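You operate a simulated robot arm through the tools that you are given. There is no shell and no other tool.

You are at the controls of a simulated two-armed robot. One attempt, no reset.

JOB
Clamp the cam plate and grease its middle with the green dauber.
Fine: take the grease from the pot, put the dauber back, shut the pot again and leave the plate clamped. Set down upright: green dauber. A coat counts when it lies all over at full strength: go over it till it gets no stronger.

Only the result counts: the job must be done as asked and must still hold three seconds after the hand-in. Knocking over, shifting, dropping, spilling or breaking anything else fails it.

ROBOT AND FRAMES
Two 7-joint arms with fingered hands on one trunk that stands fixed in place. Base frame: the origin is at the foot of the trunk, x ahead of it, y to its left, z up; the work surface is at about z = 0.85. Lengths are in m, angles in degrees, forces in N, time in s.
The left shoulder is at [0.05, 0.214, 0.869], the right one opposite. With the tool pointing down near the work surface each hand reaches from about 0.36 to 0.88 m from the base axis, measured 20 degrees to its own side. Payload 3 kg a hand.
The TCP of each hand is the grasp point between the finger pads, 0.026 m short of the fingertips. In the tool frame z runs along the fingers and y along their closing line. The gripper opens to 0.132 m. The gripper's body begins 0.073 m behind the TCP. The gripper is a hand of 3 fingers: y runs from the thumb to the fingers, the wrist lies at [0, 0, -0.229] in the tool frame, and closing takes about 1.5 s.
Orientation is told as [roll, pitch, yaw] about the base's x, y, z axes, in that order, counted from this pose: with the fingers straight down and closing along the base's y, the tool's x points along the base's -x, its y along +y and its z along -z.

CONTROLS
- The arms move only by the tool send_rows. It takes "left_targets", "right_targets" or both (then of equal length, played together; a hand with none holds still); each is a list of rows, each a list of 6 numbers: the shift along the tool's x, y, z in m, then the turn, a rotation vector about the tool's x, y, z in degrees. In form: [[x, y, z, rx, ry, rz], ...]. A call has 1 to 20 rows; each row shifts and turns the commanded pose from where the row before left it, along the tool's axes as they then stand. "left_hand" and "right_hand" are, for a hand that has rows, the opening in per cent of the stroke, from 0 (shut) to 100 (fully open), set as the call begins (left out, the last holds). Each row takes 0.2 s and may step no farther than 0.05 m and 8.6 degrees from the row before; otherwise, or with a gripper value out of range, the whole call is refused. Where a pose cannot be reached the arm comes as near as it can. A force on the tool above 40 N (or 10 N above the force at the start of the call, whichever is more), or a blocked arm, ends the call early, and 0.2 s more pass. The fingers move at their own pace (about 0.072 m/s each) and stop on an object; they squeeze with about 29 N. The grip force told is the motor's: it shows also when the fingers shut on nothing. Time passes only in rows, and 0.2 s behind the last, so rows that do not move let the fingers close. It gives the time, the measured TCP pose, the force on the tool (base axes), the opening and the grip force at its end, in the units of the frame above (readings bear some noise), with the torque about the TCP (base axes, N m) and any sound that the robot's microphone picked up, and new pictures: "pictures" is both (left out), scene, wrist or none (wrist: the cameras of the hands that moved).
- Cameras (640 x 400 px; columns grow to the right, rows downward): "scene" is now at [0.0394, -0.0157, 1.5093]; the picture's right is [-0.17, -0.99, 0.00], its down [-0.55, 0.09, -0.83] and it looks along [0.82, -0.14, -0.56] (base axes); focal length 308 px, centre (320, 200). "left" rides on the left gripper at [-0.062, 0.003, -0.092] in its tool frame; the picture's right is [-0.05, -1.00, 0.00], its down [0.83, -0.04, -0.56] and it looks along [0.55, -0.03, 0.83] (tool axes); focal length 230 px, centre (320, 200). "right" rides on the right gripper at [0.062, 0.003, -0.092] in its tool frame; the picture's right is [-0.05, 1.00, 0.00], its down [-0.83, -0.04, -0.56] and it looks along [-0.55, -0.03, 0.83] (tool axes); focal length 230 px, centre (320, 200). There is no depth. A picture from a camera that has moved, and an enlarged one, comes with that camera's place and axes in the base frame and with its lens.
- set_grasp(shape, hand): the hand has 3 fingers and takes this shape, open, in about a second: jaw (thumb against the fingers, like two jaws); tri (thumb and two fingers); tip (a fingertip pinch); poke (one finger out to press); point (the index stretched); flat (the hand flat); cup (the hand cupped); fist (a fist). The gripper value then closes the fingers along that shape, each until it touches; the sizes above hold for jaw. It gives what a move gives, with no picture.
- pan_tilt(pan, tilt): turns the head with the scene camera to pan (to the left, within 86 degrees either way) and tilt (down, from -29 to 69), counted from straight ahead of the robot. It gives what a move gives, and a new picture of the scene camera.
- close_up(camera, box): a new picture of the part [left, top, right, bottom] of that camera's present view, enlarged. The clock stands still meanwhile.
- hand_in(): hands the job in; it is judged then, once.

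Nothing tells you positions but the pictures and the camera data. Unless the task says otherwise, let go and move clear before handing in.

The tools are called after "Call:" by a JSON object that holds its "name" and its "arguments". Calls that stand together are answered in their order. send_rows: Moves the arms, as the interface text tells. Its arguments: {"type":"object","properties":{"left_targets":{"type":"array","items":{"type":"array","items":{"type":"number"}}},"left_hand":{"type":"number"},"right_targets":{"type":"array","items":{"type":"array","items":{"type":"number"}}},"right_hand":{"type":"number"},"pictures":{"type":"string","enum":["both","scene","wrist","none"]}},"required":[]} The other tools are called the same way: set_grasp (shape, hand) gives the hand a shape; pan_tilt (pan, tilt) turns the head that bears the scene camera; close_up (camera, box) takes an enlarged picture of a part of a camera's view; hand_in () hands the job in.

At the start:

```text
clock: 0.0
left_tool_pos: [0.4239, 0.1052, 1.2128]
left_tcp_rot: [0.1, 0.0, -11.9]
left_ft_force: [-0.8, -0.4, -0.6]
left_ft_torque: [-0.01, 0.0, 0.0]
left_grip_width: 0.132
left_finger_force: 0.0
left_shape: jaw
right_tool_pos: [0.4555, -0.279, 1.2074]
right_tcp_rot: [0.0, -0.1, -11.8]
right_ft_force: [-0.2, 0.3, 0.2]
right_ft_torque: [-0.02, -0.01, 0.02]
right_grip_width: 0.1317
right_finger_force: 0.0
right_shape: jaw
head pan, tilt: [-9.5, 34.0]
```

scene: 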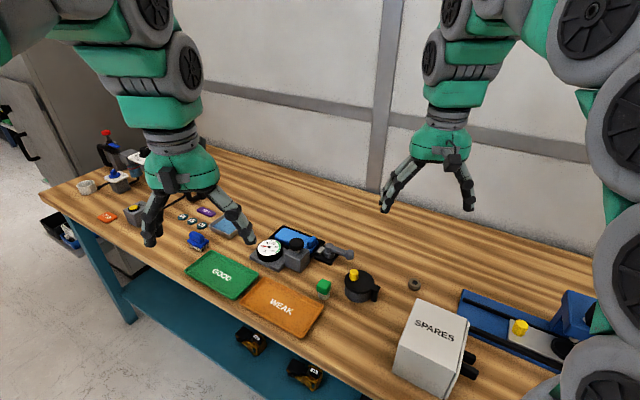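
right: 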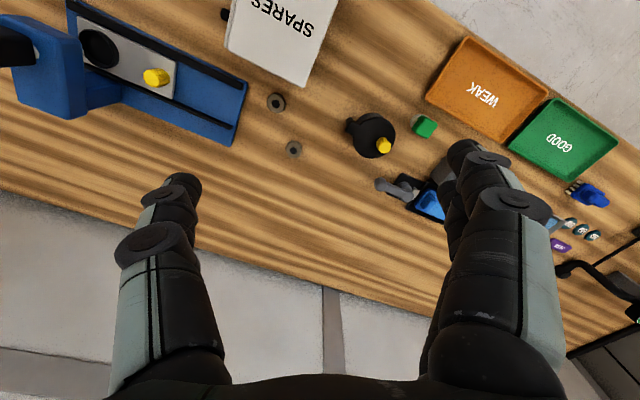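
left: 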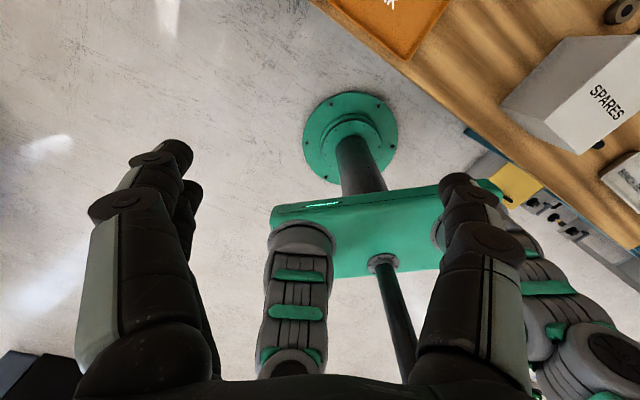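

I see a bench with a toggle clamp fixture, dial gauge, trays, a black pot with a yellow knob, a green cube, a SPARES box and a blue slide device. First I look closer at the parts of the scene to find the cam plate, the clamp, the dauber and the pot.

Call:
{"name": "close_up", "arguments": {"camera": "scene", "box": [230, 210, 430, 335]}}

Call:
{"name": "close_up", "arguments": {"camera": "scene", "box": [60, 120, 260, 245]}}

Call:
{"name": "close_up", "arguments": {"camera": "scene", "box": [380, 260, 620, 400]}}

```text
3.20 times, centred on (330, 272) of scene
camera zoom: at [0.0394, -0.0157, 1.5093], right [-0.17, -0.99, 0.0], down [-0.55, 0.09, -0.83], along [0.82, -0.14, -0.56], focal length 987 px, centre (288, -32)
```

zoom: 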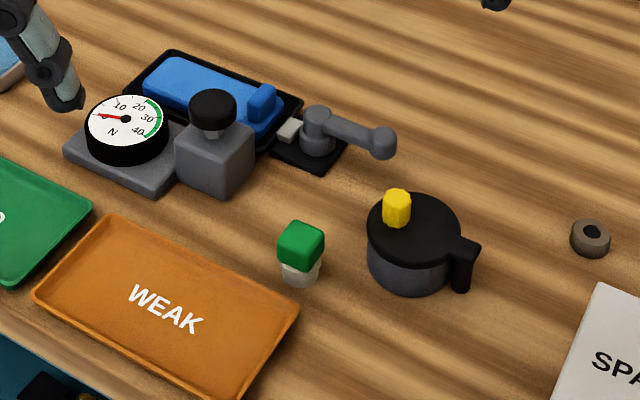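

```text
3.20 times, centred on (160, 182) of scene
camera zoom: at [0.0394, -0.0157, 1.5093], right [-0.17, -0.99, 0.0], down [-0.55, 0.09, -0.83], along [0.82, -0.14, -0.56], focal length 987 px, centre (832, 256)
```

zoom: 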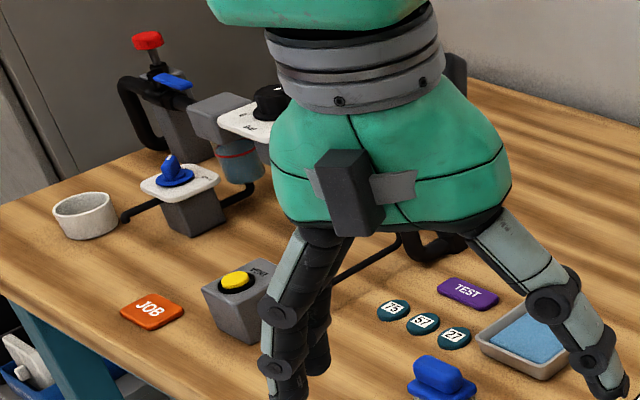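

```text
2.67 times, centred on (500, 330) of scene
camera zoom: at [0.0394, -0.0157, 1.5093], right [-0.17, -0.99, 0.0], down [-0.55, 0.09, -0.83], along [0.82, -0.14, -0.56], focal length 822 px, centre (-160, -147)
```

zoom: 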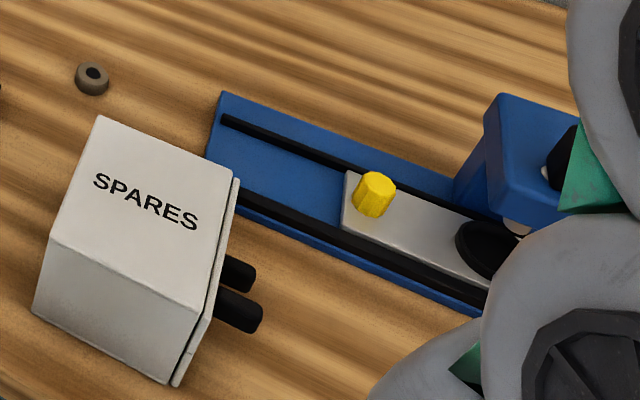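

The closer views show a green-topped dauber, a lidded pot and a lever clamp next to a blue piece. I turn the head to see the rest of the bench before deciding which is the cam plate.

Call:
{"name": "pan_tilt", "arguments": {"pan": 25, "tilt": 40}}

Call:
{"name": "pan_tilt", "arguments": {"pan": -50, "tilt": 50}}

Call:
{"name": "pan_tilt", "arguments": {"pan": -10, "tilt": 50}}

```text
clock: 1.0
left_tool_pos: [0.4238, 0.1059, 1.2122]
left_tcp_rot: [0.0, 0.1, -11.8]
left_ft_force: [0.7, 0.0, 0.2]
left_ft_torque: [0.03, 0.02, 0.01]
left_grip_width: 0.1319
left_finger_force: 0.1
left_shape: jaw
right_tool_pos: [0.4558, -0.2782, 1.207]
right_tcp_rot: [0.0, 0.0, -11.9]
right_ft_force: [-0.3, 0.8, -0.5]
right_ft_torque: [0.01, -0.01, 0.0]
right_grip_width: 0.1318
right_finger_force: 0.2
right_shape: jaw
head pan, tilt: [25.0, 40.0]
```

scene: 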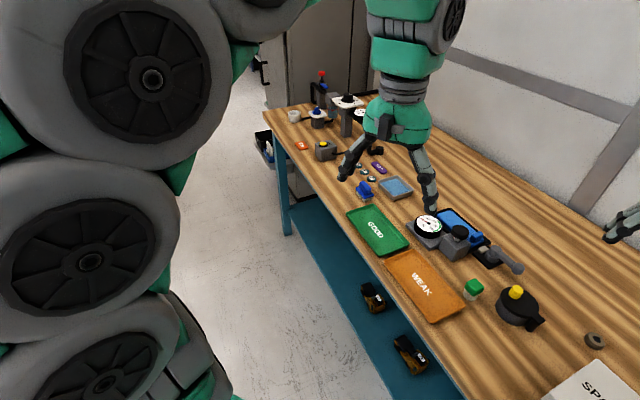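

```text
clock: 2.5
left_tool_pos: [0.423, 0.1055, 1.2128]
left_tcp_rot: [0.0, 0.0, -11.9]
left_ft_force: [-0.2, 0.3, -0.9]
left_ft_torque: [-0.04, 0.01, -0.01]
left_grip_width: 0.1317
left_finger_force: 0.2
left_shape: jaw
right_tool_pos: [0.4558, -0.2789, 1.2063]
right_tcp_rot: [-0.1, 0.0, -11.9]
right_ft_force: [0.2, 0.3, 0.7]
right_ft_torque: [-0.01, 0.0, -0.04]
right_grip_width: 0.1316
right_finger_force: 0.1
right_shape: jaw
head pan, tilt: [-50.0, 50.0]
```

scene: 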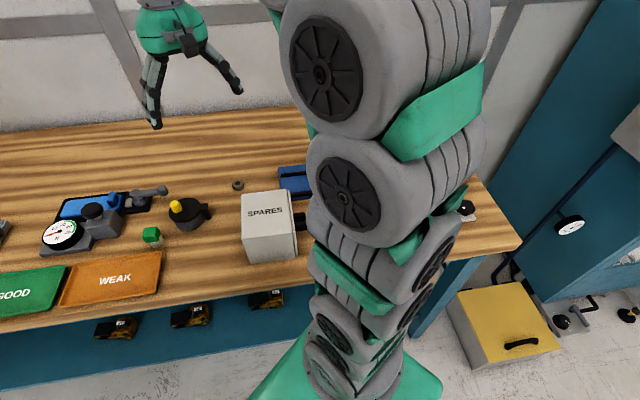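

```text
clock: 3.5
left_tool_pos: [0.4233, 0.1049, 1.2128]
left_tcp_rot: [0.0, 0.0, -12.0]
left_ft_force: [0.0, 0.1, 1.0]
left_ft_torque: [-0.01, -0.01, 0.01]
left_grip_width: 0.1317
left_finger_force: 0.1
left_shape: jaw
right_tool_pos: [0.4545, -0.2787, 1.2059]
right_tcp_rot: [-0.1, 0.0, -12.0]
right_ft_force: [0.4, 0.6, -0.6]
right_ft_torque: [0.01, 0.01, 0.01]
right_grip_width: 0.1319
right_finger_force: 0.0
right_shape: jaw
head pan, tilt: [-10.0, 50.0]
```

scene: 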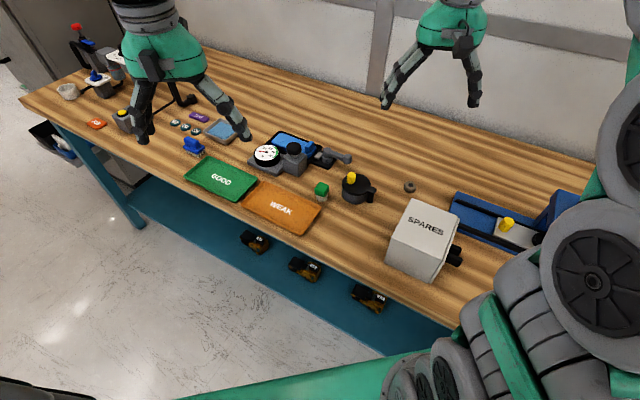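

I can see the whole bench now. I enlarge the fixture, the dauber and the pot from this head pose to get camera data and details.

Call:
{"name": "close_up", "arguments": {"camera": "scene", "box": [240, 125, 400, 225]}}

Call:
{"name": "close_up", "arguments": {"camera": "scene", "box": [250, 130, 360, 199]}}

Call:
{"name": "close_up", "arguments": {"camera": "scene", "box": [430, 180, 590, 280]}}

```text
4.00 times, centred on (320, 175) of scene
camera zoom: at [0.0278, -0.0144, 1.486], right [-0.17, -0.98, 0.0], down [-0.75, 0.13, -0.64], along [0.63, -0.11, -0.77], focal length 1233 px, centre (320, 300)
```

zoom: 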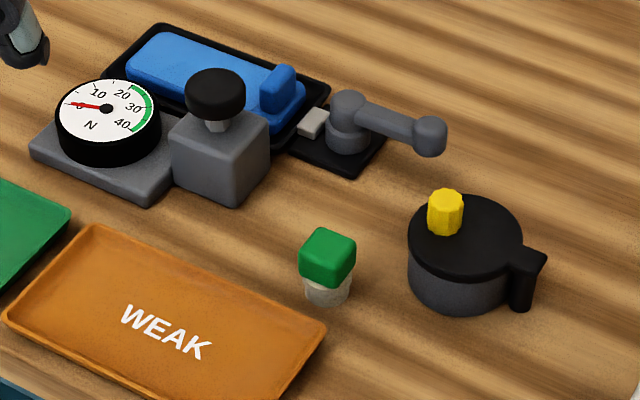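

```text
5.80 times, centred on (305, 164) of scene
camera zoom: at [0.0278, -0.0144, 1.486], right [-0.17, -0.98, 0.0], down [-0.75, 0.13, -0.64], along [0.63, -0.11, -0.77], focal length 1788 px, centre (407, 406)
```

zoom: 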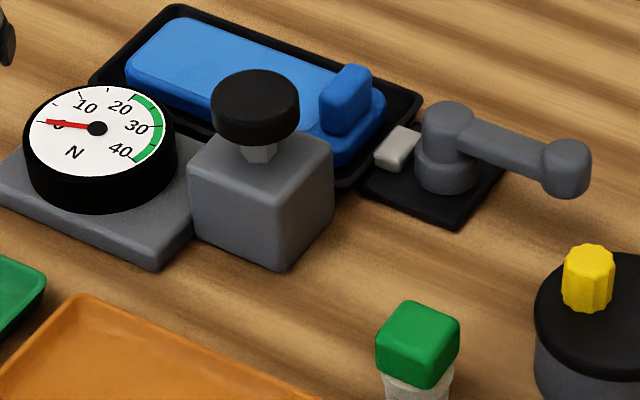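

```text
4.00 times, centred on (510, 230) of scene
camera zoom: at [0.0278, -0.0144, 1.486], right [-0.17, -0.98, 0.0], down [-0.75, 0.13, -0.64], along [0.63, -0.11, -0.77], focal length 1233 px, centre (-440, 80)
```

zoom: 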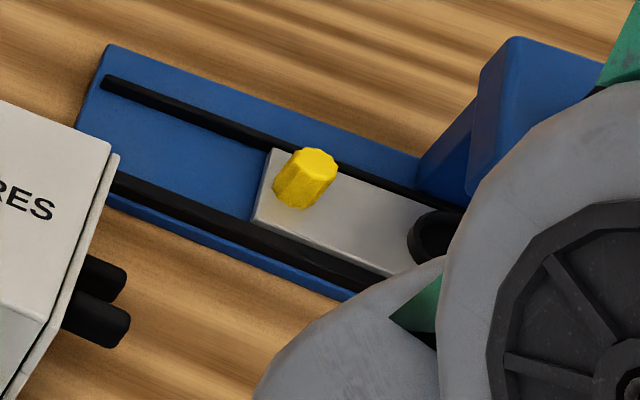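

The right wrist camera looks over the pot and clamp from above. I enlarge it before moving.

Call:
{"name": "close_up", "arguments": {"camera": "right", "box": [330, 90, 490, 190]}}

Call:
{"name": "close_up", "arguments": {"camera": "right", "box": [250, 60, 410, 160]}}

```text
4.00 times, centred on (410, 140) of right
camera zoom: at [0.3958, -0.2631, 1.3011], right [0.26, 0.97, 0.0], down [0.8, -0.21, 0.56], along [0.54, -0.14, -0.83], focal length 920 px, centre (-40, 440)
```

zoom: 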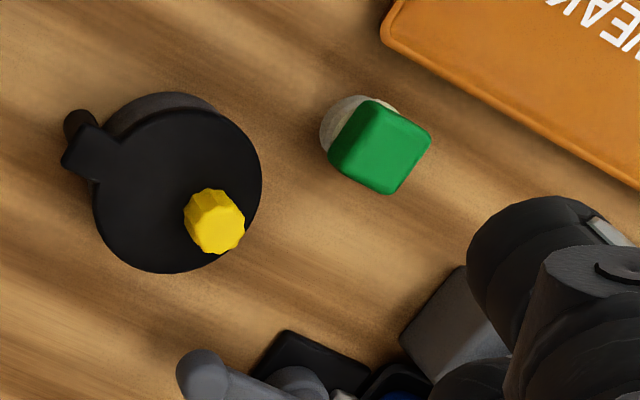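

```text
4.00 times, centred on (330, 110) of right
camera zoom: at [0.3958, -0.2631, 1.3011], right [0.26, 0.97, 0.0], down [0.8, -0.21, 0.56], along [0.54, -0.14, -0.83], focal length 920 px, centre (280, 560)
```

zoom: 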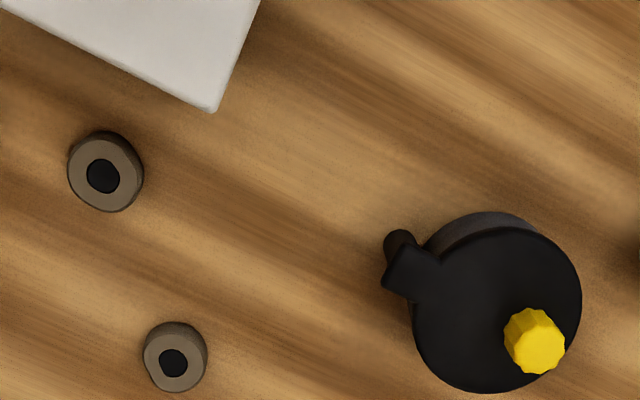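

The pot's lid has a lug on a vertical post, so it appears to swivel sideways with the yellow knob as handle. The dauber stands at about (0.555, -0.112) and the lever clamp's pivot at about (0.69, -0.15). I move both hands left at height, so the right wrist camera looks down on the clamp fixture.

Call:
{"name": "send_rows", "arguments": {"left_targets": [[0.0082, 0.0391, 0, 0, 0, 0], [0.0082, 0.0391, 0, 0, 0, 0], [0.0082, 0.0391, 0, 0, 0, 0], [0.0082, 0.0391, 0, 0, 0, 0], [0.0082, 0.0391, 0, 0, 0, 0]], "right_targets": [[0.012, 0.042, 0, 0, 0, 0], [0.012, 0.042, 0, 0, 0, 0], [0.012, 0.042, 0, 0, 0, 0], [0.012, 0.042, 0, 0, 0, 0], [0.012, 0.042, 0, 0, 0, 0]]}}

```text
clock: 4.7
left_tool_pos: [0.4244, 0.3051, 1.2125]
left_tcp_rot: [0.0, 0.1, -11.9]
left_ft_force: [-0.4, 0.1, -1.0]
left_ft_torque: [-0.04, 0.03, 0.01]
left_grip_width: 0.1318
left_finger_force: 0.1
left_shape: jaw
right_tool_pos: [0.4401, -0.06, 1.2063]
right_tcp_rot: [0.0, -0.1, -11.8]
right_ft_force: [0.0, 1.7, -0.9]
right_ft_torque: [-0.03, 0.0, -0.01]
right_grip_width: 0.1321
right_finger_force: 0.1
right_shape: jaw
head pan, tilt: [-10.0, 50.0]
camera right: at [0.3814, -0.0443, 1.3007], right [0.26, 0.97, 0.0], down [0.8, -0.21, 0.56], along [0.54, -0.14, -0.83], focal length 230 px, centre (320, 200)
camera left: at [0.4847, 0.2938, 1.3058], right [-0.16, -0.99, 0.0], down [-0.82, 0.13, 0.56], along [-0.55, 0.09, -0.83], focal length 230 px, centre (320, 200)
```

scene: 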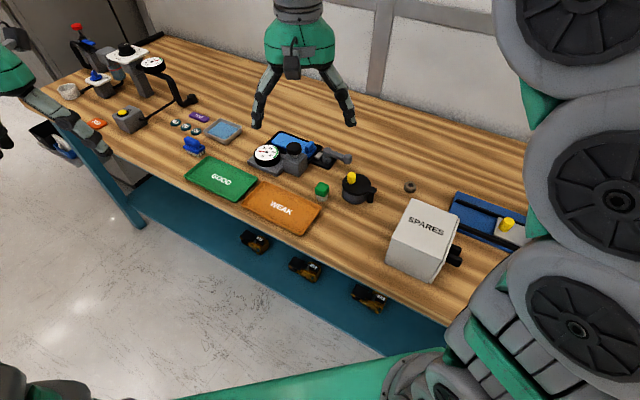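
right: 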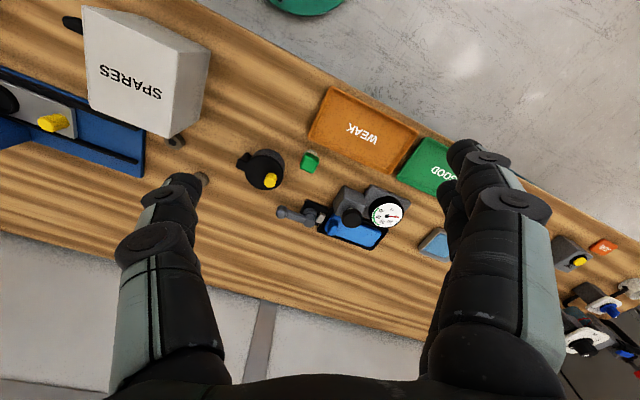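
left: 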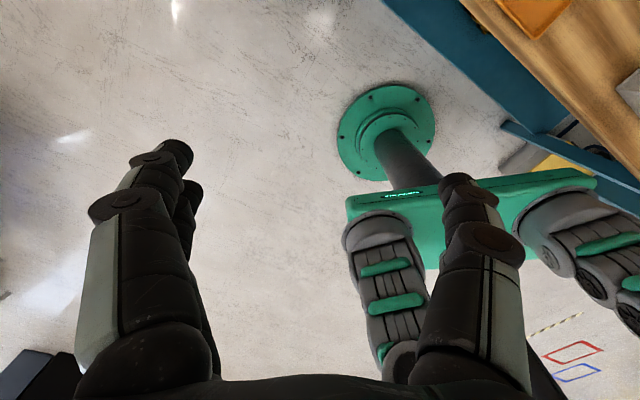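

The right wrist camera now has the fixture clear between the fingers. I enlarge it.

Call:
{"name": "close_up", "arguments": {"camera": "right", "box": [270, 170, 410, 257]}}

Call:
{"name": "close_up", "arguments": {"camera": "right", "box": [230, 135, 350, 210]}}

Call:
{"name": "close_up", "arguments": {"camera": "scene", "box": [60, 20, 260, 145]}}

```text
4.57 times, centred on (340, 214) of right
camera zoom: at [0.3814, -0.0443, 1.3007], right [0.26, 0.97, 0.0], down [0.8, -0.21, 0.56], along [0.54, -0.14, -0.83], focal length 1052 px, centre (229, 138)
```

zoom: 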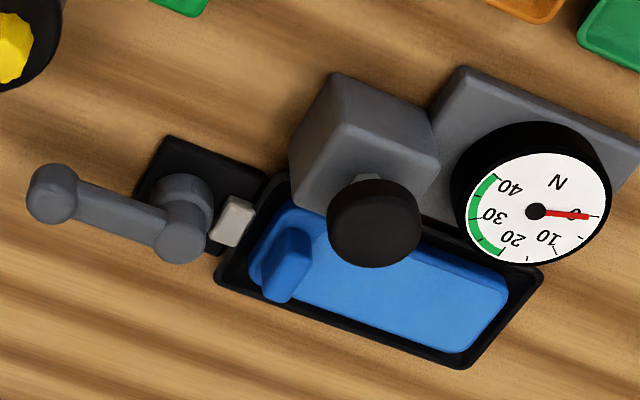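

```text
5.33 times, centred on (290, 172) of right
camera zoom: at [0.3814, -0.0443, 1.3007], right [0.26, 0.97, 0.0], down [0.8, -0.21, 0.56], along [0.54, -0.14, -0.83], focal length 1227 px, centre (480, 347)
```

zoom: 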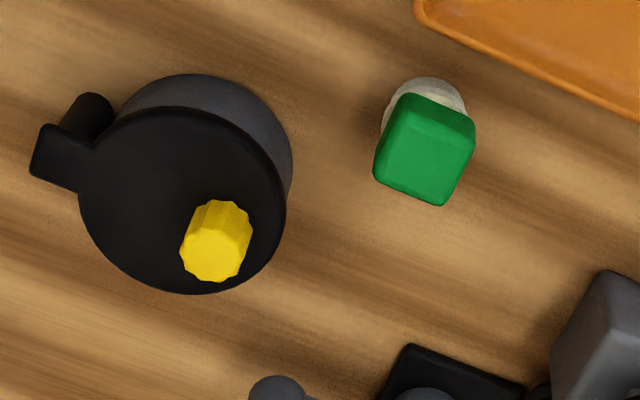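

```text
3.20 times, centred on (160, 82) of scene
camera zoom: at [0.0278, -0.0143, 1.486], right [-0.17, -0.98, 0.0], down [-0.75, 0.13, -0.64], along [0.63, -0.11, -0.77], focal length 987 px, centre (832, 576)
```

zoom: 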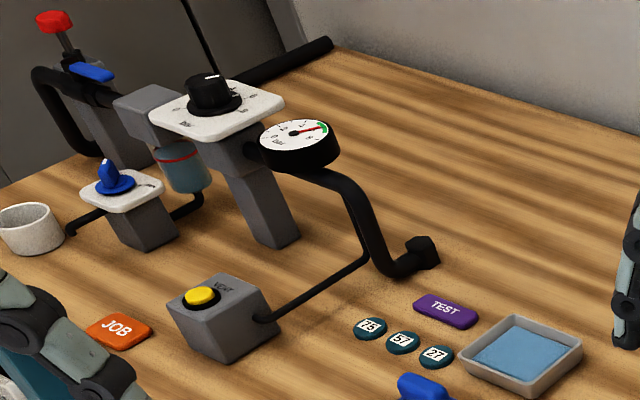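

The cam-lever clamp points straight away from a black nest holding the blue plate; I take that blue plate (centre about (0.773, -0.065)) as the cam plate. I lower the right hand for a nearer look at the lever, pad and pot, staying well above everything.

Call:
{"name": "send_rows", "arguments": {"right_targets": [[-0.0298, -0.0084, 0.0312, 0, 0, 0], [-0.0298, -0.0084, 0.0312, 0, 0, 0], [-0.0298, -0.0084, 0.0312, 0, 0, 0], [-0.0298, -0.0084, 0.0312, 0, 0, 0], [-0.0298, -0.0084, 0.0312, 0, 0, 0]], "pictures": "both"}}

```text
clock: 5.9
left_tool_pos: [0.4238, 0.3048, 1.2131]
left_tcp_rot: [0.0, 0.1, -11.8]
left_ft_force: [0.9, 0.8, -0.5]
left_ft_torque: [0.0, 0.01, -0.03]
left_grip_width: 0.1319
left_finger_force: 0.0
left_shape: jaw
right_tool_pos: [0.5775, -0.1325, 1.0512]
right_tcp_rot: [0.0, 0.0, -11.8]
right_ft_force: [-0.2, -0.4, -0.5]
right_ft_torque: [0.0, 0.0, 0.0]
right_grip_width: 0.1317
right_finger_force: 0.0
right_shape: jaw
head pan, tilt: [-10.0, 50.0]
camera right: at [0.519, -0.1169, 1.1444], right [0.26, 0.97, 0.0], down [0.8, -0.21, 0.56], along [0.54, -0.14, -0.83], focal length 230 px, centre (320, 200)
```

scene: 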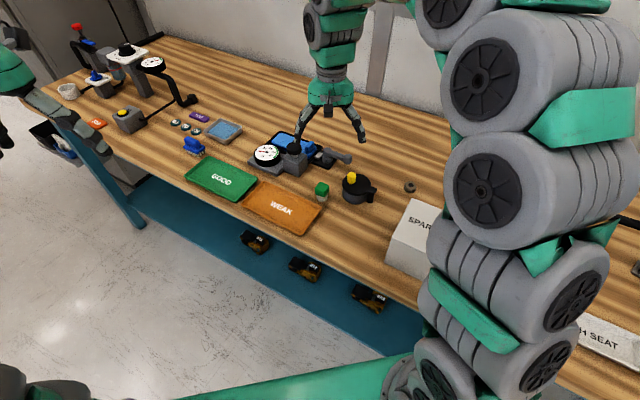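
right: 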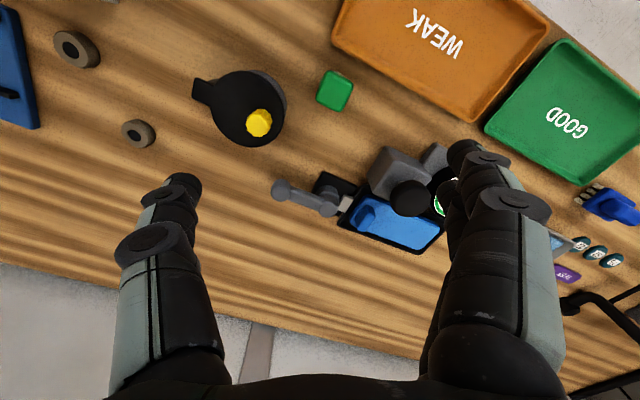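

Call:
{"name": "close_up", "arguments": {"camera": "right", "box": [260, 140, 450, 260]}}

Call:
{"name": "close_up", "arguments": {"camera": "right", "box": [180, 50, 370, 169]}}

Call:
{"name": "close_up", "arguments": {"camera": "scene", "box": [260, 125, 380, 200]}}

```text
3.33 times, centred on (355, 200) of right
camera zoom: at [0.519, -0.1169, 1.1444], right [0.26, 0.97, 0.0], down [0.8, -0.21, 0.56], along [0.54, -0.14, -0.83], focal length 767 px, centre (203, 200)
```

zoom: 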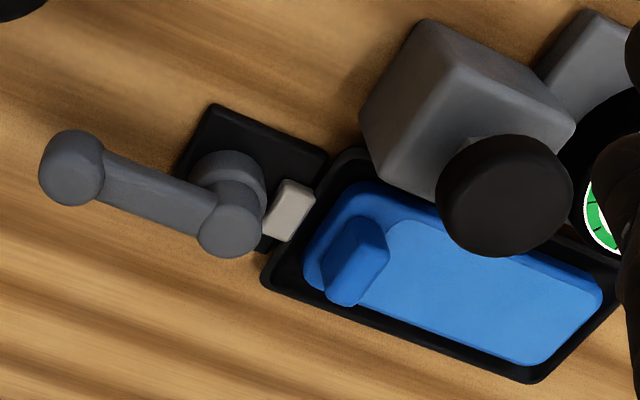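

```text
3.36 times, centred on (275, 110) of right
camera zoom: at [0.519, -0.1169, 1.1444], right [0.26, 0.97, 0.0], down [0.8, -0.21, 0.56], along [0.54, -0.14, -0.83], focal length 773 px, centre (471, 504)
```

zoom: 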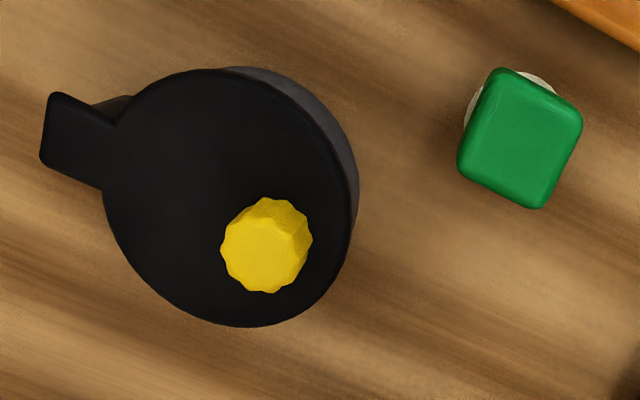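

```text
5.33 times, centred on (320, 162) of scene
camera zoom: at [0.0279, -0.0144, 1.486], right [-0.17, -0.98, 0.0], down [-0.75, 0.13, -0.64], along [0.63, -0.11, -0.77], focal length 1644 px, centre (320, 400)
```

zoom: 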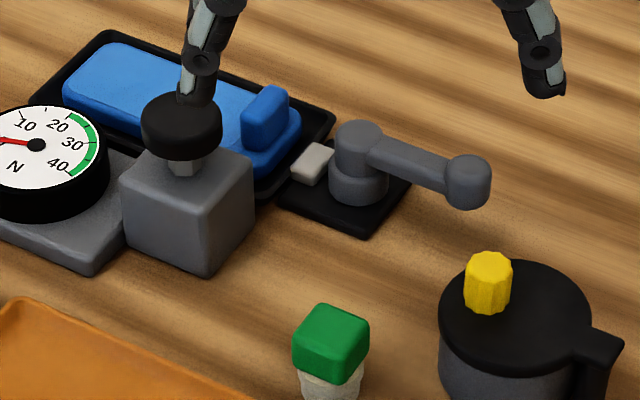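

The blue plate in the nest has a raised block at the lever end and a lighter blue top area. A label "...SEAT" has shown up at the far right, so I look at that end of the bench too.

Call:
{"name": "pan_tilt", "arguments": {"pan": -60, "tilt": 45}}

Call:
{"name": "pan_tilt", "arguments": {"pan": -35, "tilt": 45}}

```text
clock: 7.1
left_tool_pos: [0.424, 0.3046, 1.2148]
left_tcp_rot: [-0.1, 0.1, -11.7]
left_ft_force: [0.3, 0.1, -0.9]
left_ft_torque: [0.0, 0.01, 0.01]
left_grip_width: 0.1318
left_finger_force: 0.1
left_shape: jaw
right_tool_pos: [0.5775, -0.1319, 1.0509]
right_tcp_rot: [0.0, 0.0, -11.9]
right_ft_force: [-0.2, 0.0, 0.2]
right_ft_torque: [0.0, 0.0, 0.03]
right_grip_width: 0.1318
right_finger_force: 0.0
right_shape: jaw
head pan, tilt: [-60.0, 45.0]
```

scene: 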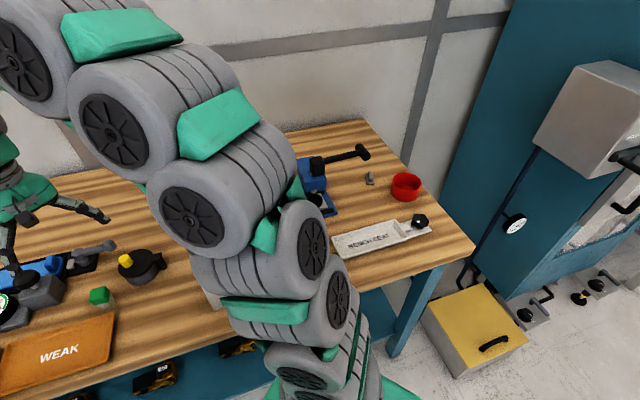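

```text
clock: 8.0
left_tool_pos: [0.4241, 0.3048, 1.2132]
left_tcp_rot: [-0.1, 0.0, -12.0]
left_ft_force: [0.0, -0.1, -0.1]
left_ft_torque: [0.03, 0.0, -0.01]
left_grip_width: 0.1317
left_finger_force: 0.1
left_shape: jaw
right_tool_pos: [0.5769, -0.1319, 1.051]
right_tcp_rot: [0.0, 0.0, -11.9]
right_ft_force: [0.2, 0.4, 0.5]
right_ft_torque: [0.01, -0.02, -0.03]
right_grip_width: 0.1317
right_finger_force: 0.0
right_shape: jaw
head pan, tilt: [-35.0, 45.0]
```

scene: 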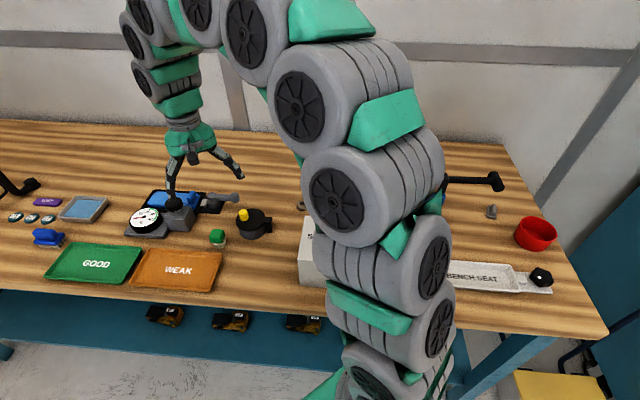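

The far right only holds a wrench seat and a press, so the cam plate is the blue plate in the nest. From two views the lever ball is at about (0.654, -0.2045, 0.892) and the pivot at (0.6935, -0.153). I bring the right hand above the near side of the lever, turn it into line with the bench and shut the fingers.

Call:
{"name": "pan_tilt", "arguments": {"pan": -14, "tilt": 48}}

Call:
{"name": "send_rows", "arguments": {"right_targets": [[-0.0229, -0.0164, 0, 0, 0, 0], [-0.0229, -0.0164, 0, 0, 0, 0], [0, 0, 0, 0, 0, 6.6], [0, 0, 0, 0, 0, 6.6], [0, 0, 0, 0, 0, 6.6], [0, 0, 0, 0, 0, 6.6]], "right_hand": 0}}

```text
clock: 8.8
left_tool_pos: [0.4243, 0.3041, 1.2137]
left_tcp_rot: [0.0, 0.0, -12.0]
left_ft_force: [-0.9, -0.2, -0.7]
left_ft_torque: [0.0, -0.02, -0.01]
left_grip_width: 0.1318
left_finger_force: 0.0
left_shape: jaw
right_tool_pos: [0.5763, -0.1323, 1.0512]
right_tcp_rot: [0.0, 0.0, -11.9]
right_ft_force: [0.1, 0.3, -0.1]
right_ft_torque: [0.02, -0.03, -0.02]
right_grip_width: 0.132
right_finger_force: 0.0
right_shape: jaw
head pan, tilt: [-14.0, 48.0]
```

scene: 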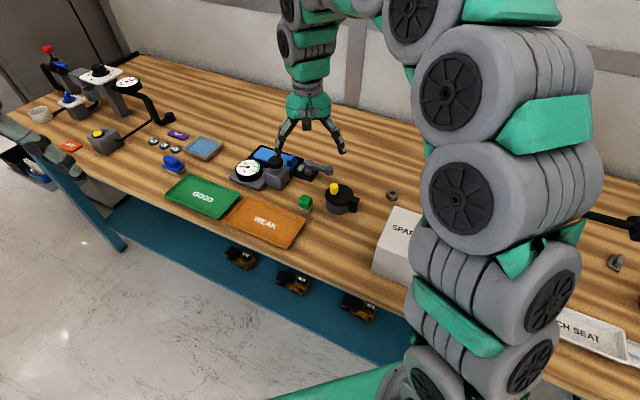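

```text
clock: 10.2
left_tool_pos: [0.4257, 0.3048, 1.2129]
left_tcp_rot: [0.0, 0.0, -11.8]
left_ft_force: [0.5, -0.4, 0.2]
left_ft_torque: [-0.04, 0.0, 0.02]
left_grip_width: 0.1319
left_finger_force: 0.0
left_shape: jaw
right_tool_pos: [0.6144, -0.1738, 1.0515]
right_tcp_rot: [0.1, 0.0, -38.4]
right_ft_force: [0.6, -0.2, 0.7]
right_ft_torque: [0.01, 0.0, 0.03]
right_grip_width: 0.0
right_finger_force: 29.2
right_shape: jaw
head pan, tilt: [-14.0, 48.0]
camera right: at [0.5691, -0.1331, 1.1452], right [0.66, 0.75, 0.0], down [0.62, -0.55, 0.56], along [0.42, -0.37, -0.83], focal length 230 px, centre (320, 200)
```

scene: 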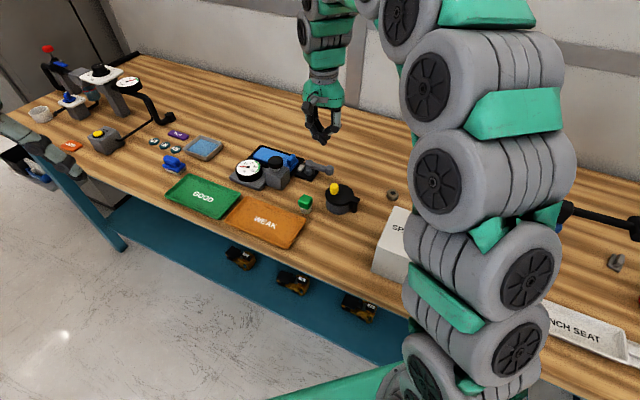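
right: 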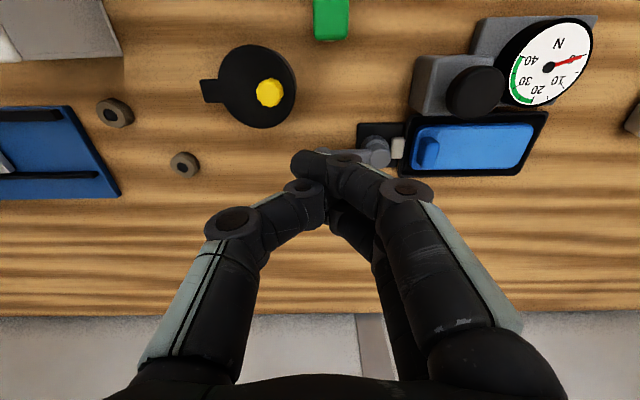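

The wrist view is now aligned with the bench. I enlarge the fixture and fingers to check lateral clearance before lowering beside the lever.

Call:
{"name": "close_up", "arguments": {"camera": "right", "box": [280, 90, 560, 265]}}

Call:
{"name": "close_up", "arguments": {"camera": "scene", "box": [230, 80, 380, 220]}}

```text
2.29 times, centred on (420, 178) of right
camera zoom: at [0.5691, -0.1331, 1.1452], right [0.66, 0.75, 0.0], down [0.62, -0.55, 0.56], along [0.42, -0.37, -0.83], focal length 526 px, centre (91, 251)
```

zoom: 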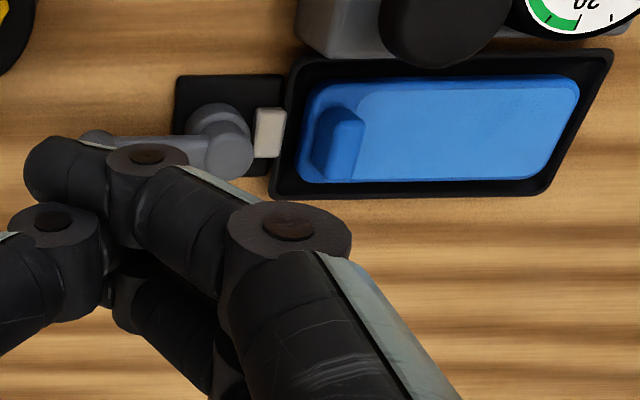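

```text
2.86 times, centred on (305, 150) of scene
camera zoom: at [0.0285, -0.0201, 1.4887], right [-0.24, -0.97, 0.0], down [-0.72, 0.18, -0.67], along [0.65, -0.16, -0.74], focal length 881 px, centre (363, 343)
```

zoom: 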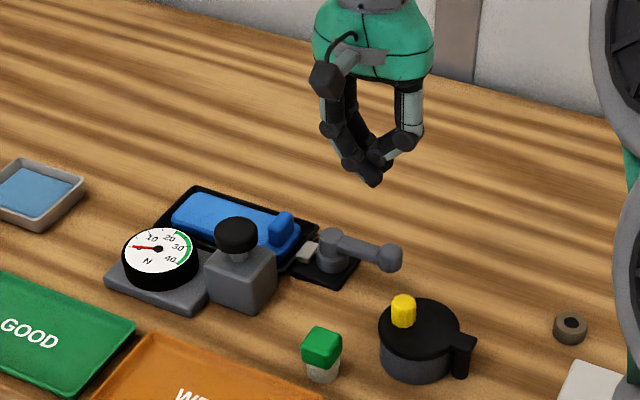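

The closed fingertips make a blob about 0.04 m across, and there is room between pot and lever. I lower the right hand on the near side of the lever, checking forces.

Call:
{"name": "send_rows", "arguments": {"right_targets": [[-0.005, 0.01, 0, 0, 0, 0], [0, 0, 0.04, 0, 0, 0], [0, 0, 0.04, 0, 0, 0], [0, 0, 0.03, 0, 0, 0]]}}

```text
clock: 11.2
left_tool_pos: [0.4249, 0.3054, 1.2146]
left_tcp_rot: [0.0, -0.1, -11.9]
left_ft_force: [-0.9, 0.4, -0.2]
left_ft_torque: [0.02, 0.0, 0.0]
left_grip_width: 0.1322
left_finger_force: 0.0
left_shape: jaw
right_tool_pos: [0.6233, -0.1685, 0.9416]
right_tcp_rot: [0.1, 0.0, -38.3]
right_ft_force: [0.0, -0.3, -0.5]
right_ft_torque: [-0.01, 0.03, -0.01]
right_grip_width: 0.0
right_finger_force: 28.6
right_shape: jaw
head pan, tilt: [-14.0, 48.0]
camera right: at [0.5774, -0.1278, 1.0352], right [0.66, 0.75, 0.0], down [0.63, -0.55, 0.55], along [0.42, -0.37, -0.83], focal length 230 px, centre (320, 200)
```

scene: 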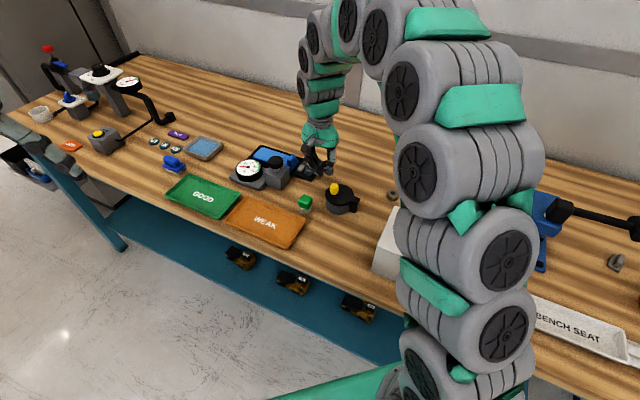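
right: 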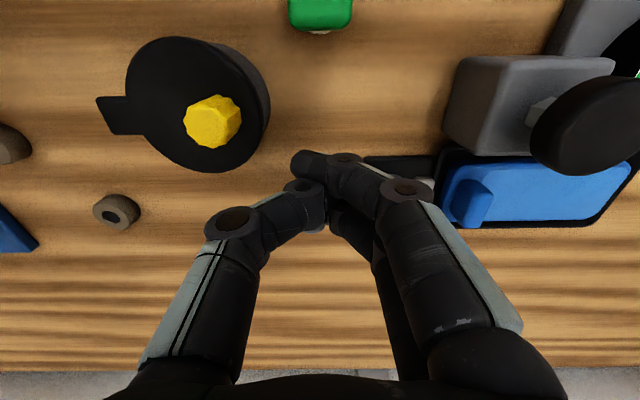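

Call:
{"name": "close_up", "arguments": {"camera": "scene", "box": [260, 130, 380, 220]}}

Call:
{"name": "close_up", "arguments": {"camera": "right", "box": [240, 100, 440, 225]}}

```text
4.44 times, centred on (320, 175) of scene
camera zoom: at [0.0285, -0.0201, 1.4887], right [-0.24, -0.97, 0.0], down [-0.72, 0.18, -0.67], along [0.65, -0.16, -0.74], focal length 1370 px, centre (320, 311)
```

zoom: 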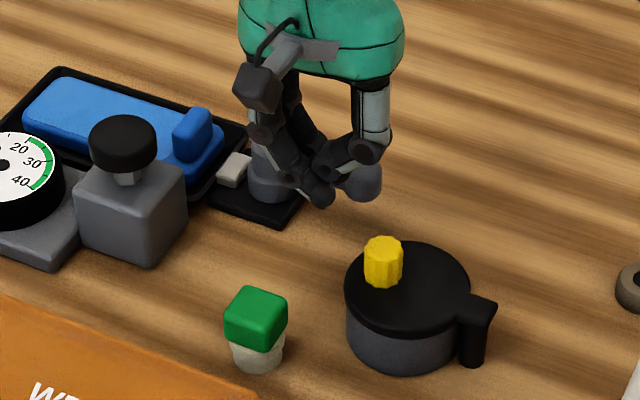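

```text
3.20 times, centred on (340, 162) of right
camera zoom: at [0.5774, -0.1278, 1.0352], right [0.66, 0.75, 0.0], down [0.63, -0.55, 0.55], along [0.42, -0.37, -0.83], focal length 736 px, centre (256, 320)
```

zoom: 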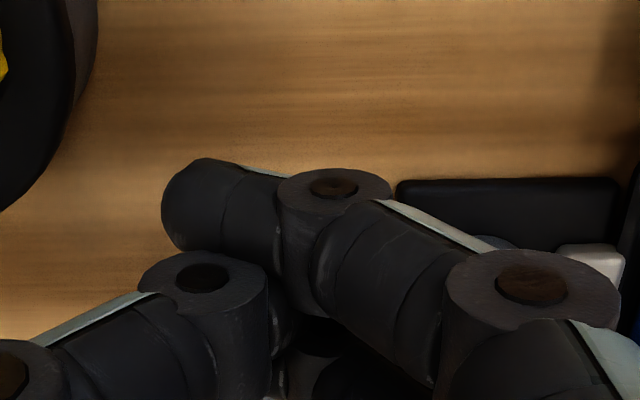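

The fingers are just on the near side of the ball with the pot well clear. I lower to lever height.

Call:
{"name": "send_rows", "arguments": {"right_targets": [[0.003, 0, 0, 0, 0, 0], [0, 0, 0.022, 0, 0, 0], [0, 0, 0.02, 0, 0, 0]]}}

Call:
{"name": "close_up", "arguments": {"camera": "scene", "box": [260, 130, 380, 220]}}

```text
clock: 12.1
left_tool_pos: [0.4257, 0.3041, 1.2137]
left_tcp_rot: [-0.1, 0.1, -11.9]
left_ft_force: [-0.8, -0.8, -0.9]
left_ft_torque: [-0.02, 0.01, -0.01]
left_grip_width: 0.132
left_finger_force: 0.0
left_shape: jaw
right_tool_pos: [0.6227, -0.1673, 0.899]
right_tcp_rot: [0.1, -0.1, -38.2]
right_ft_force: [0.1, -0.2, 0.2]
right_ft_torque: [0.01, -0.01, 0.0]
right_grip_width: 0.0
right_finger_force: 28.8
right_shape: jaw
head pan, tilt: [-14.0, 48.0]
camera right: at [0.5775, -0.1264, 0.9934], right [0.66, 0.75, 0.0], down [0.62, -0.55, 0.56], along [0.42, -0.37, -0.83], focal length 230 px, centre (320, 200)
```

scene: 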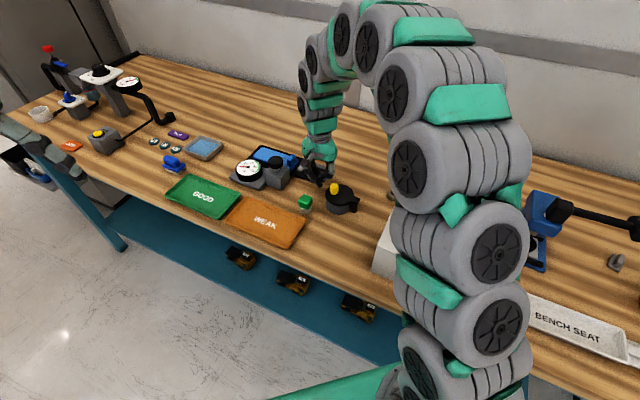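
right: 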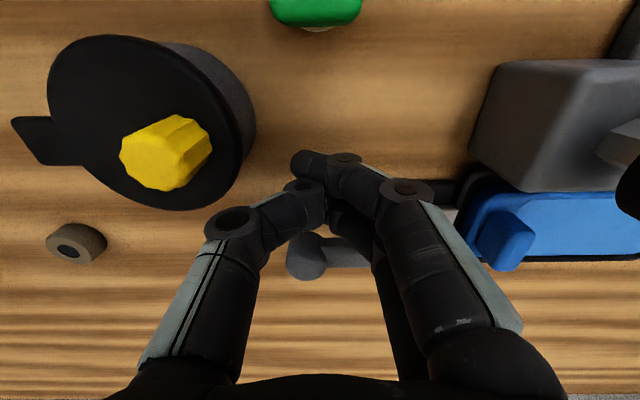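

```text
4.44 times, centred on (320, 175) of scene
camera zoom: at [0.0285, -0.0201, 1.4887], right [-0.24, -0.97, 0.0], down [-0.72, 0.18, -0.67], along [0.65, -0.16, -0.74], focal length 1370 px, centre (320, 311)
```

zoom: 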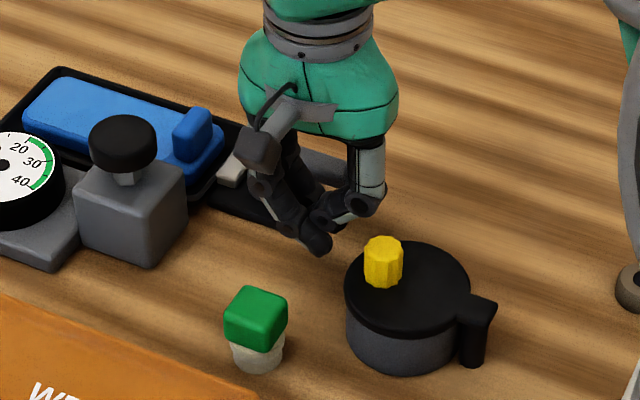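

The lever ball is visible just beyond the fingers. I push slowly away from the robot (towards tool -x) and watch the force.

Call:
{"name": "send_rows", "arguments": {"right_targets": [[-0.005, 0, 0, 0, 0, 0], [-0.005, 0, 0, 0, 0, 0], [-0.004, 0, 0, 0, 0, 0], [-0.004, 0, 0, 0, 0, 0]]}}

```text
clock: 13.1
left_tool_pos: [0.4247, 0.3046, 1.2135]
left_tcp_rot: [0.1, 0.0, -11.9]
left_ft_force: [-0.7, 0.7, 0.5]
left_ft_torque: [-0.02, 0.0, -0.01]
left_grip_width: 0.1318
left_finger_force: 0.1
left_shape: jaw
right_tool_pos: [0.6366, -0.1789, 0.8976]
right_tcp_rot: [0.1, 0.2, -38.2]
right_ft_force: [-2.1, 1.1, -0.1]
right_ft_torque: [0.02, -0.03, 0.01]
right_grip_width: 0.0
right_finger_force: 28.9
right_shape: jaw
head pan, tilt: [-14.0, 48.0]
camera right: at [0.5912, -0.1382, 0.9931], right [0.66, 0.75, 0.0], down [0.63, -0.55, 0.55], along [0.42, -0.37, -0.83], focal length 230 px, centre (320, 200)
```

scene: 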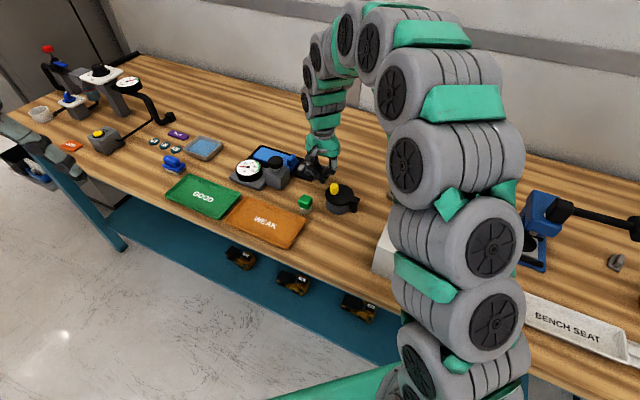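
right: 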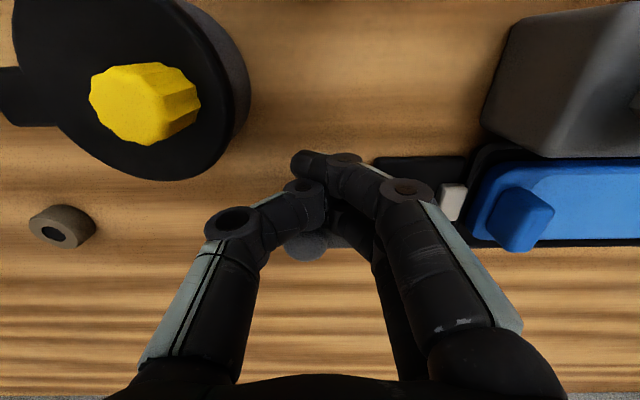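

There is light contact (about 2.4 N). I go on a little to see whether the lever gives.

Call:
{"name": "send_rows", "arguments": {"right_targets": [[-0.003, 0, 0, 0, 0, 0], [-0.003, 0, 0, 0, 0, 0], [-0.003, 0, 0, 0, 0, 0]], "pictures": "wrist"}}

```text
clock: 13.8
left_tool_pos: [0.4254, 0.3038, 1.2148]
left_tcp_rot: [0.0, 0.0, -11.9]
left_ft_force: [-0.5, -0.4, 0.0]
left_ft_torque: [-0.02, 0.01, -0.02]
left_grip_width: 0.1321
left_finger_force: 0.0
left_shape: jaw
right_tool_pos: [0.6381, -0.1796, 0.897]
right_tcp_rot: [-0.2, 0.6, -38.2]
right_ft_force: [-13.2, 12.4, 5.2]
right_ft_torque: [0.03, -0.02, 0.11]
right_grip_width: 0.0
right_finger_force: 28.8
right_shape: jaw
head pan, tilt: [-14.0, 48.0]
stopped in row 3 (right hand): the force on the tool passed its limit at 46 N (the readings are from after the stop); the commanded pose is now the measured one
camera right: at [0.5937, -0.1393, 0.9926], right [0.66, 0.75, 0.0], down [0.63, -0.55, 0.55], along [0.41, -0.36, -0.84], focal length 230 px, centre (320, 200)
```

right: 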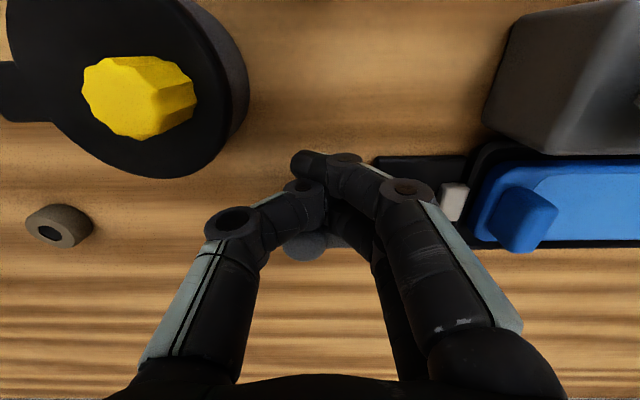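

The lever is on a stop in that direction (46 N and no movement), so it must swing the other way, towards the robot. I back off, rise and go over to the far side of the lever.

Call:
{"name": "send_rows", "arguments": {"right_targets": [[0.012, 0, 0, 0, 0, 0], [0, 0, -0.03, 0, 0, 0], [0, 0, -0.04, 0, 0, 0], [-0.045, 0.005, 0, 0, 0, 0], [-0.045, 0.005, 0, 0, 0, 0], [0, 0, 0, 0, 0, 0]]}}

Call:
{"name": "close_up", "arguments": {"camera": "right", "box": [180, 60, 500, 260]}}

```text
clock: 15.2
left_tool_pos: [0.4248, 0.3052, 1.2136]
left_tcp_rot: [0.1, 0.1, -11.8]
left_ft_force: [0.5, -0.1, -0.2]
left_ft_torque: [-0.02, -0.01, -0.02]
left_grip_width: 0.132
left_finger_force: 0.1
left_shape: jaw
right_tool_pos: [0.7067, -0.2222, 0.9655]
right_tcp_rot: [-0.2, 0.5, -38.2]
right_ft_force: [-0.3, -1.0, 0.7]
right_ft_torque: [0.02, 0.0, -0.01]
right_grip_width: 0.0001
right_finger_force: 28.9
right_shape: jaw
head pan, tilt: [-14.0, 48.0]
camera right: at [0.6618, -0.1816, 1.0602], right [0.66, 0.75, 0.0], down [0.63, -0.55, 0.55], along [0.41, -0.36, -0.84], focal length 230 px, centre (320, 200)
```

scene: 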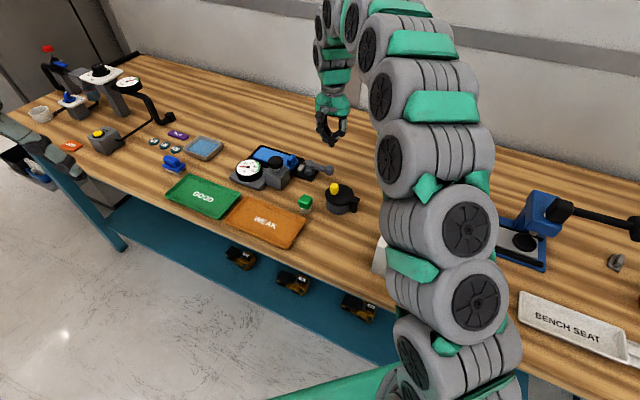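
right: 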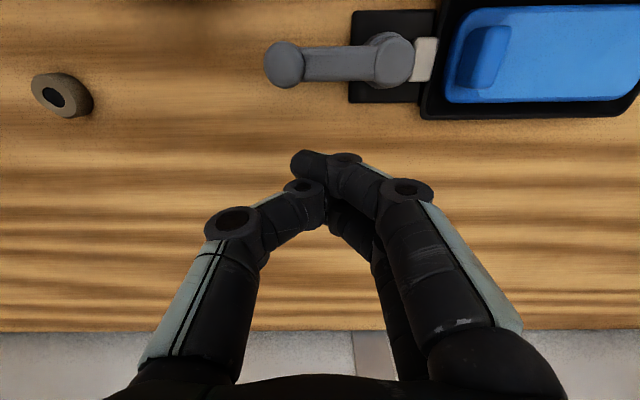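

```text
2.00 times, centred on (340, 160) of right
camera zoom: at [0.6618, -0.1816, 1.0602], right [0.66, 0.75, 0.0], down [0.63, -0.55, 0.55], along [0.41, -0.36, -0.84], focal length 460 px, centre (280, 280)
```

zoom: 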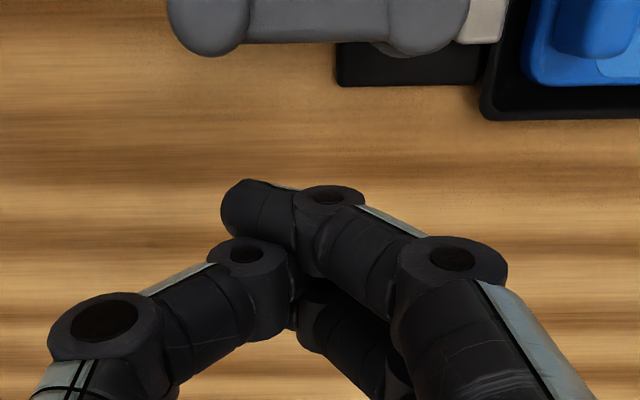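

The view from above confirms the ball at (0.653, -0.203) with the fingers clear on the far side. I lower to lever height there.

Call:
{"name": "send_rows", "arguments": {"right_targets": [[0, -0.008, 0.02, 0, 0, 0], [0, 0, 0.025, 0, 0, 0], [0, 0, 0.02, 0, 0, 0], [0.01, 0, 0, 0, 0, 0], [0.006, 0, 0, 0, 0, 0]]}}

```text
clock: 16.4
left_tool_pos: [0.425, 0.3045, 1.214]
left_tcp_rot: [-0.1, 0.1, -11.9]
left_ft_force: [0.6, 0.2, -0.3]
left_ft_torque: [-0.02, 0.02, -0.02]
left_grip_width: 0.1319
left_finger_force: 0.2
left_shape: jaw
right_tool_pos: [0.6905, -0.2181, 0.9019]
right_tcp_rot: [-0.2, 0.5, -38.4]
right_ft_force: [0.3, 0.5, -0.2]
right_ft_torque: [0.01, -0.01, 0.0]
right_grip_width: 0.0004
right_finger_force: 28.8
right_shape: jaw
head pan, tilt: [-14.0, 48.0]
camera right: at [0.6453, -0.1781, 0.9969], right [0.66, 0.75, 0.0], down [0.63, -0.55, 0.55], along [0.41, -0.36, -0.84], focal length 230 px, centre (320, 200)
```

scene: 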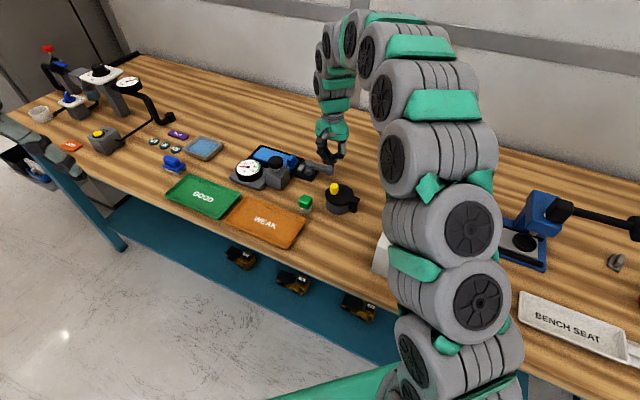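
right: 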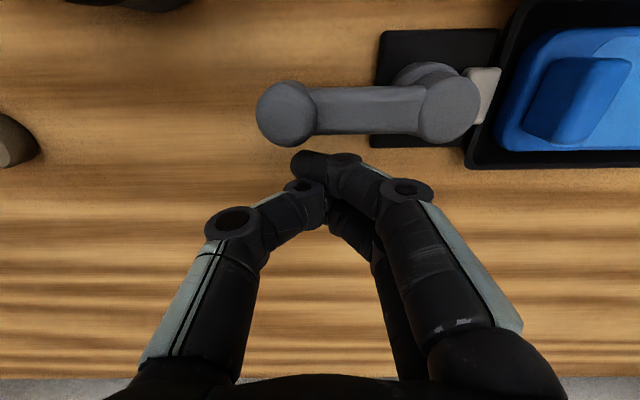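

The fingertips are now just beyond the lever arm near its ball. I push towards the robot in small steps.

Call:
{"name": "send_rows", "arguments": {"right_targets": [[0.004, 0, 0, 0, 0, 0], [0.004, 0, 0, 0, 0, 0], [0.003, 0, 0, 0, 0, 0], [0.003, 0, 0, 0, 0, 0]], "pictures": "wrist"}}

```text
clock: 17.4
left_tool_pos: [0.4252, 0.3051, 1.213]
left_tcp_rot: [0.1, 0.0, -12.0]
left_ft_force: [-0.8, -0.2, -0.2]
left_ft_torque: [-0.03, -0.02, -0.01]
left_grip_width: 0.1319
left_finger_force: 0.1
left_shape: jaw
right_tool_pos: [0.6801, -0.2089, 0.9032]
right_tcp_rot: [-0.1, 0.3, -38.2]
right_ft_force: [1.4, -2.6, 2.1]
right_ft_torque: [-0.01, 0.02, 0.01]
right_grip_width: 0.0
right_finger_force: 29.0
right_shape: jaw
head pan, tilt: [-14.0, 48.0]
camera right: at [0.6335, -0.1687, 0.9979], right [0.66, 0.75, 0.0], down [0.63, -0.55, 0.55], along [0.41, -0.36, -0.84], focal length 230 px, centre (320, 200)
```

right: 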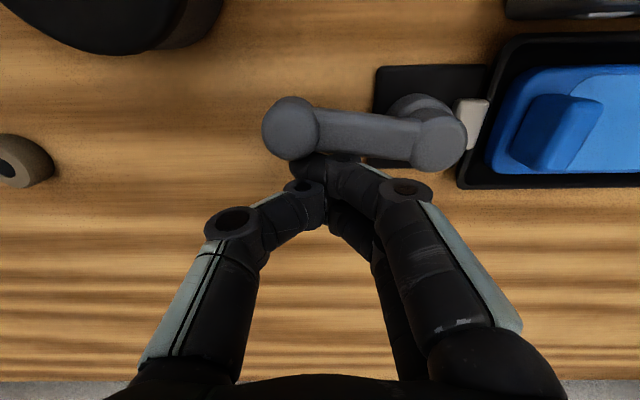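

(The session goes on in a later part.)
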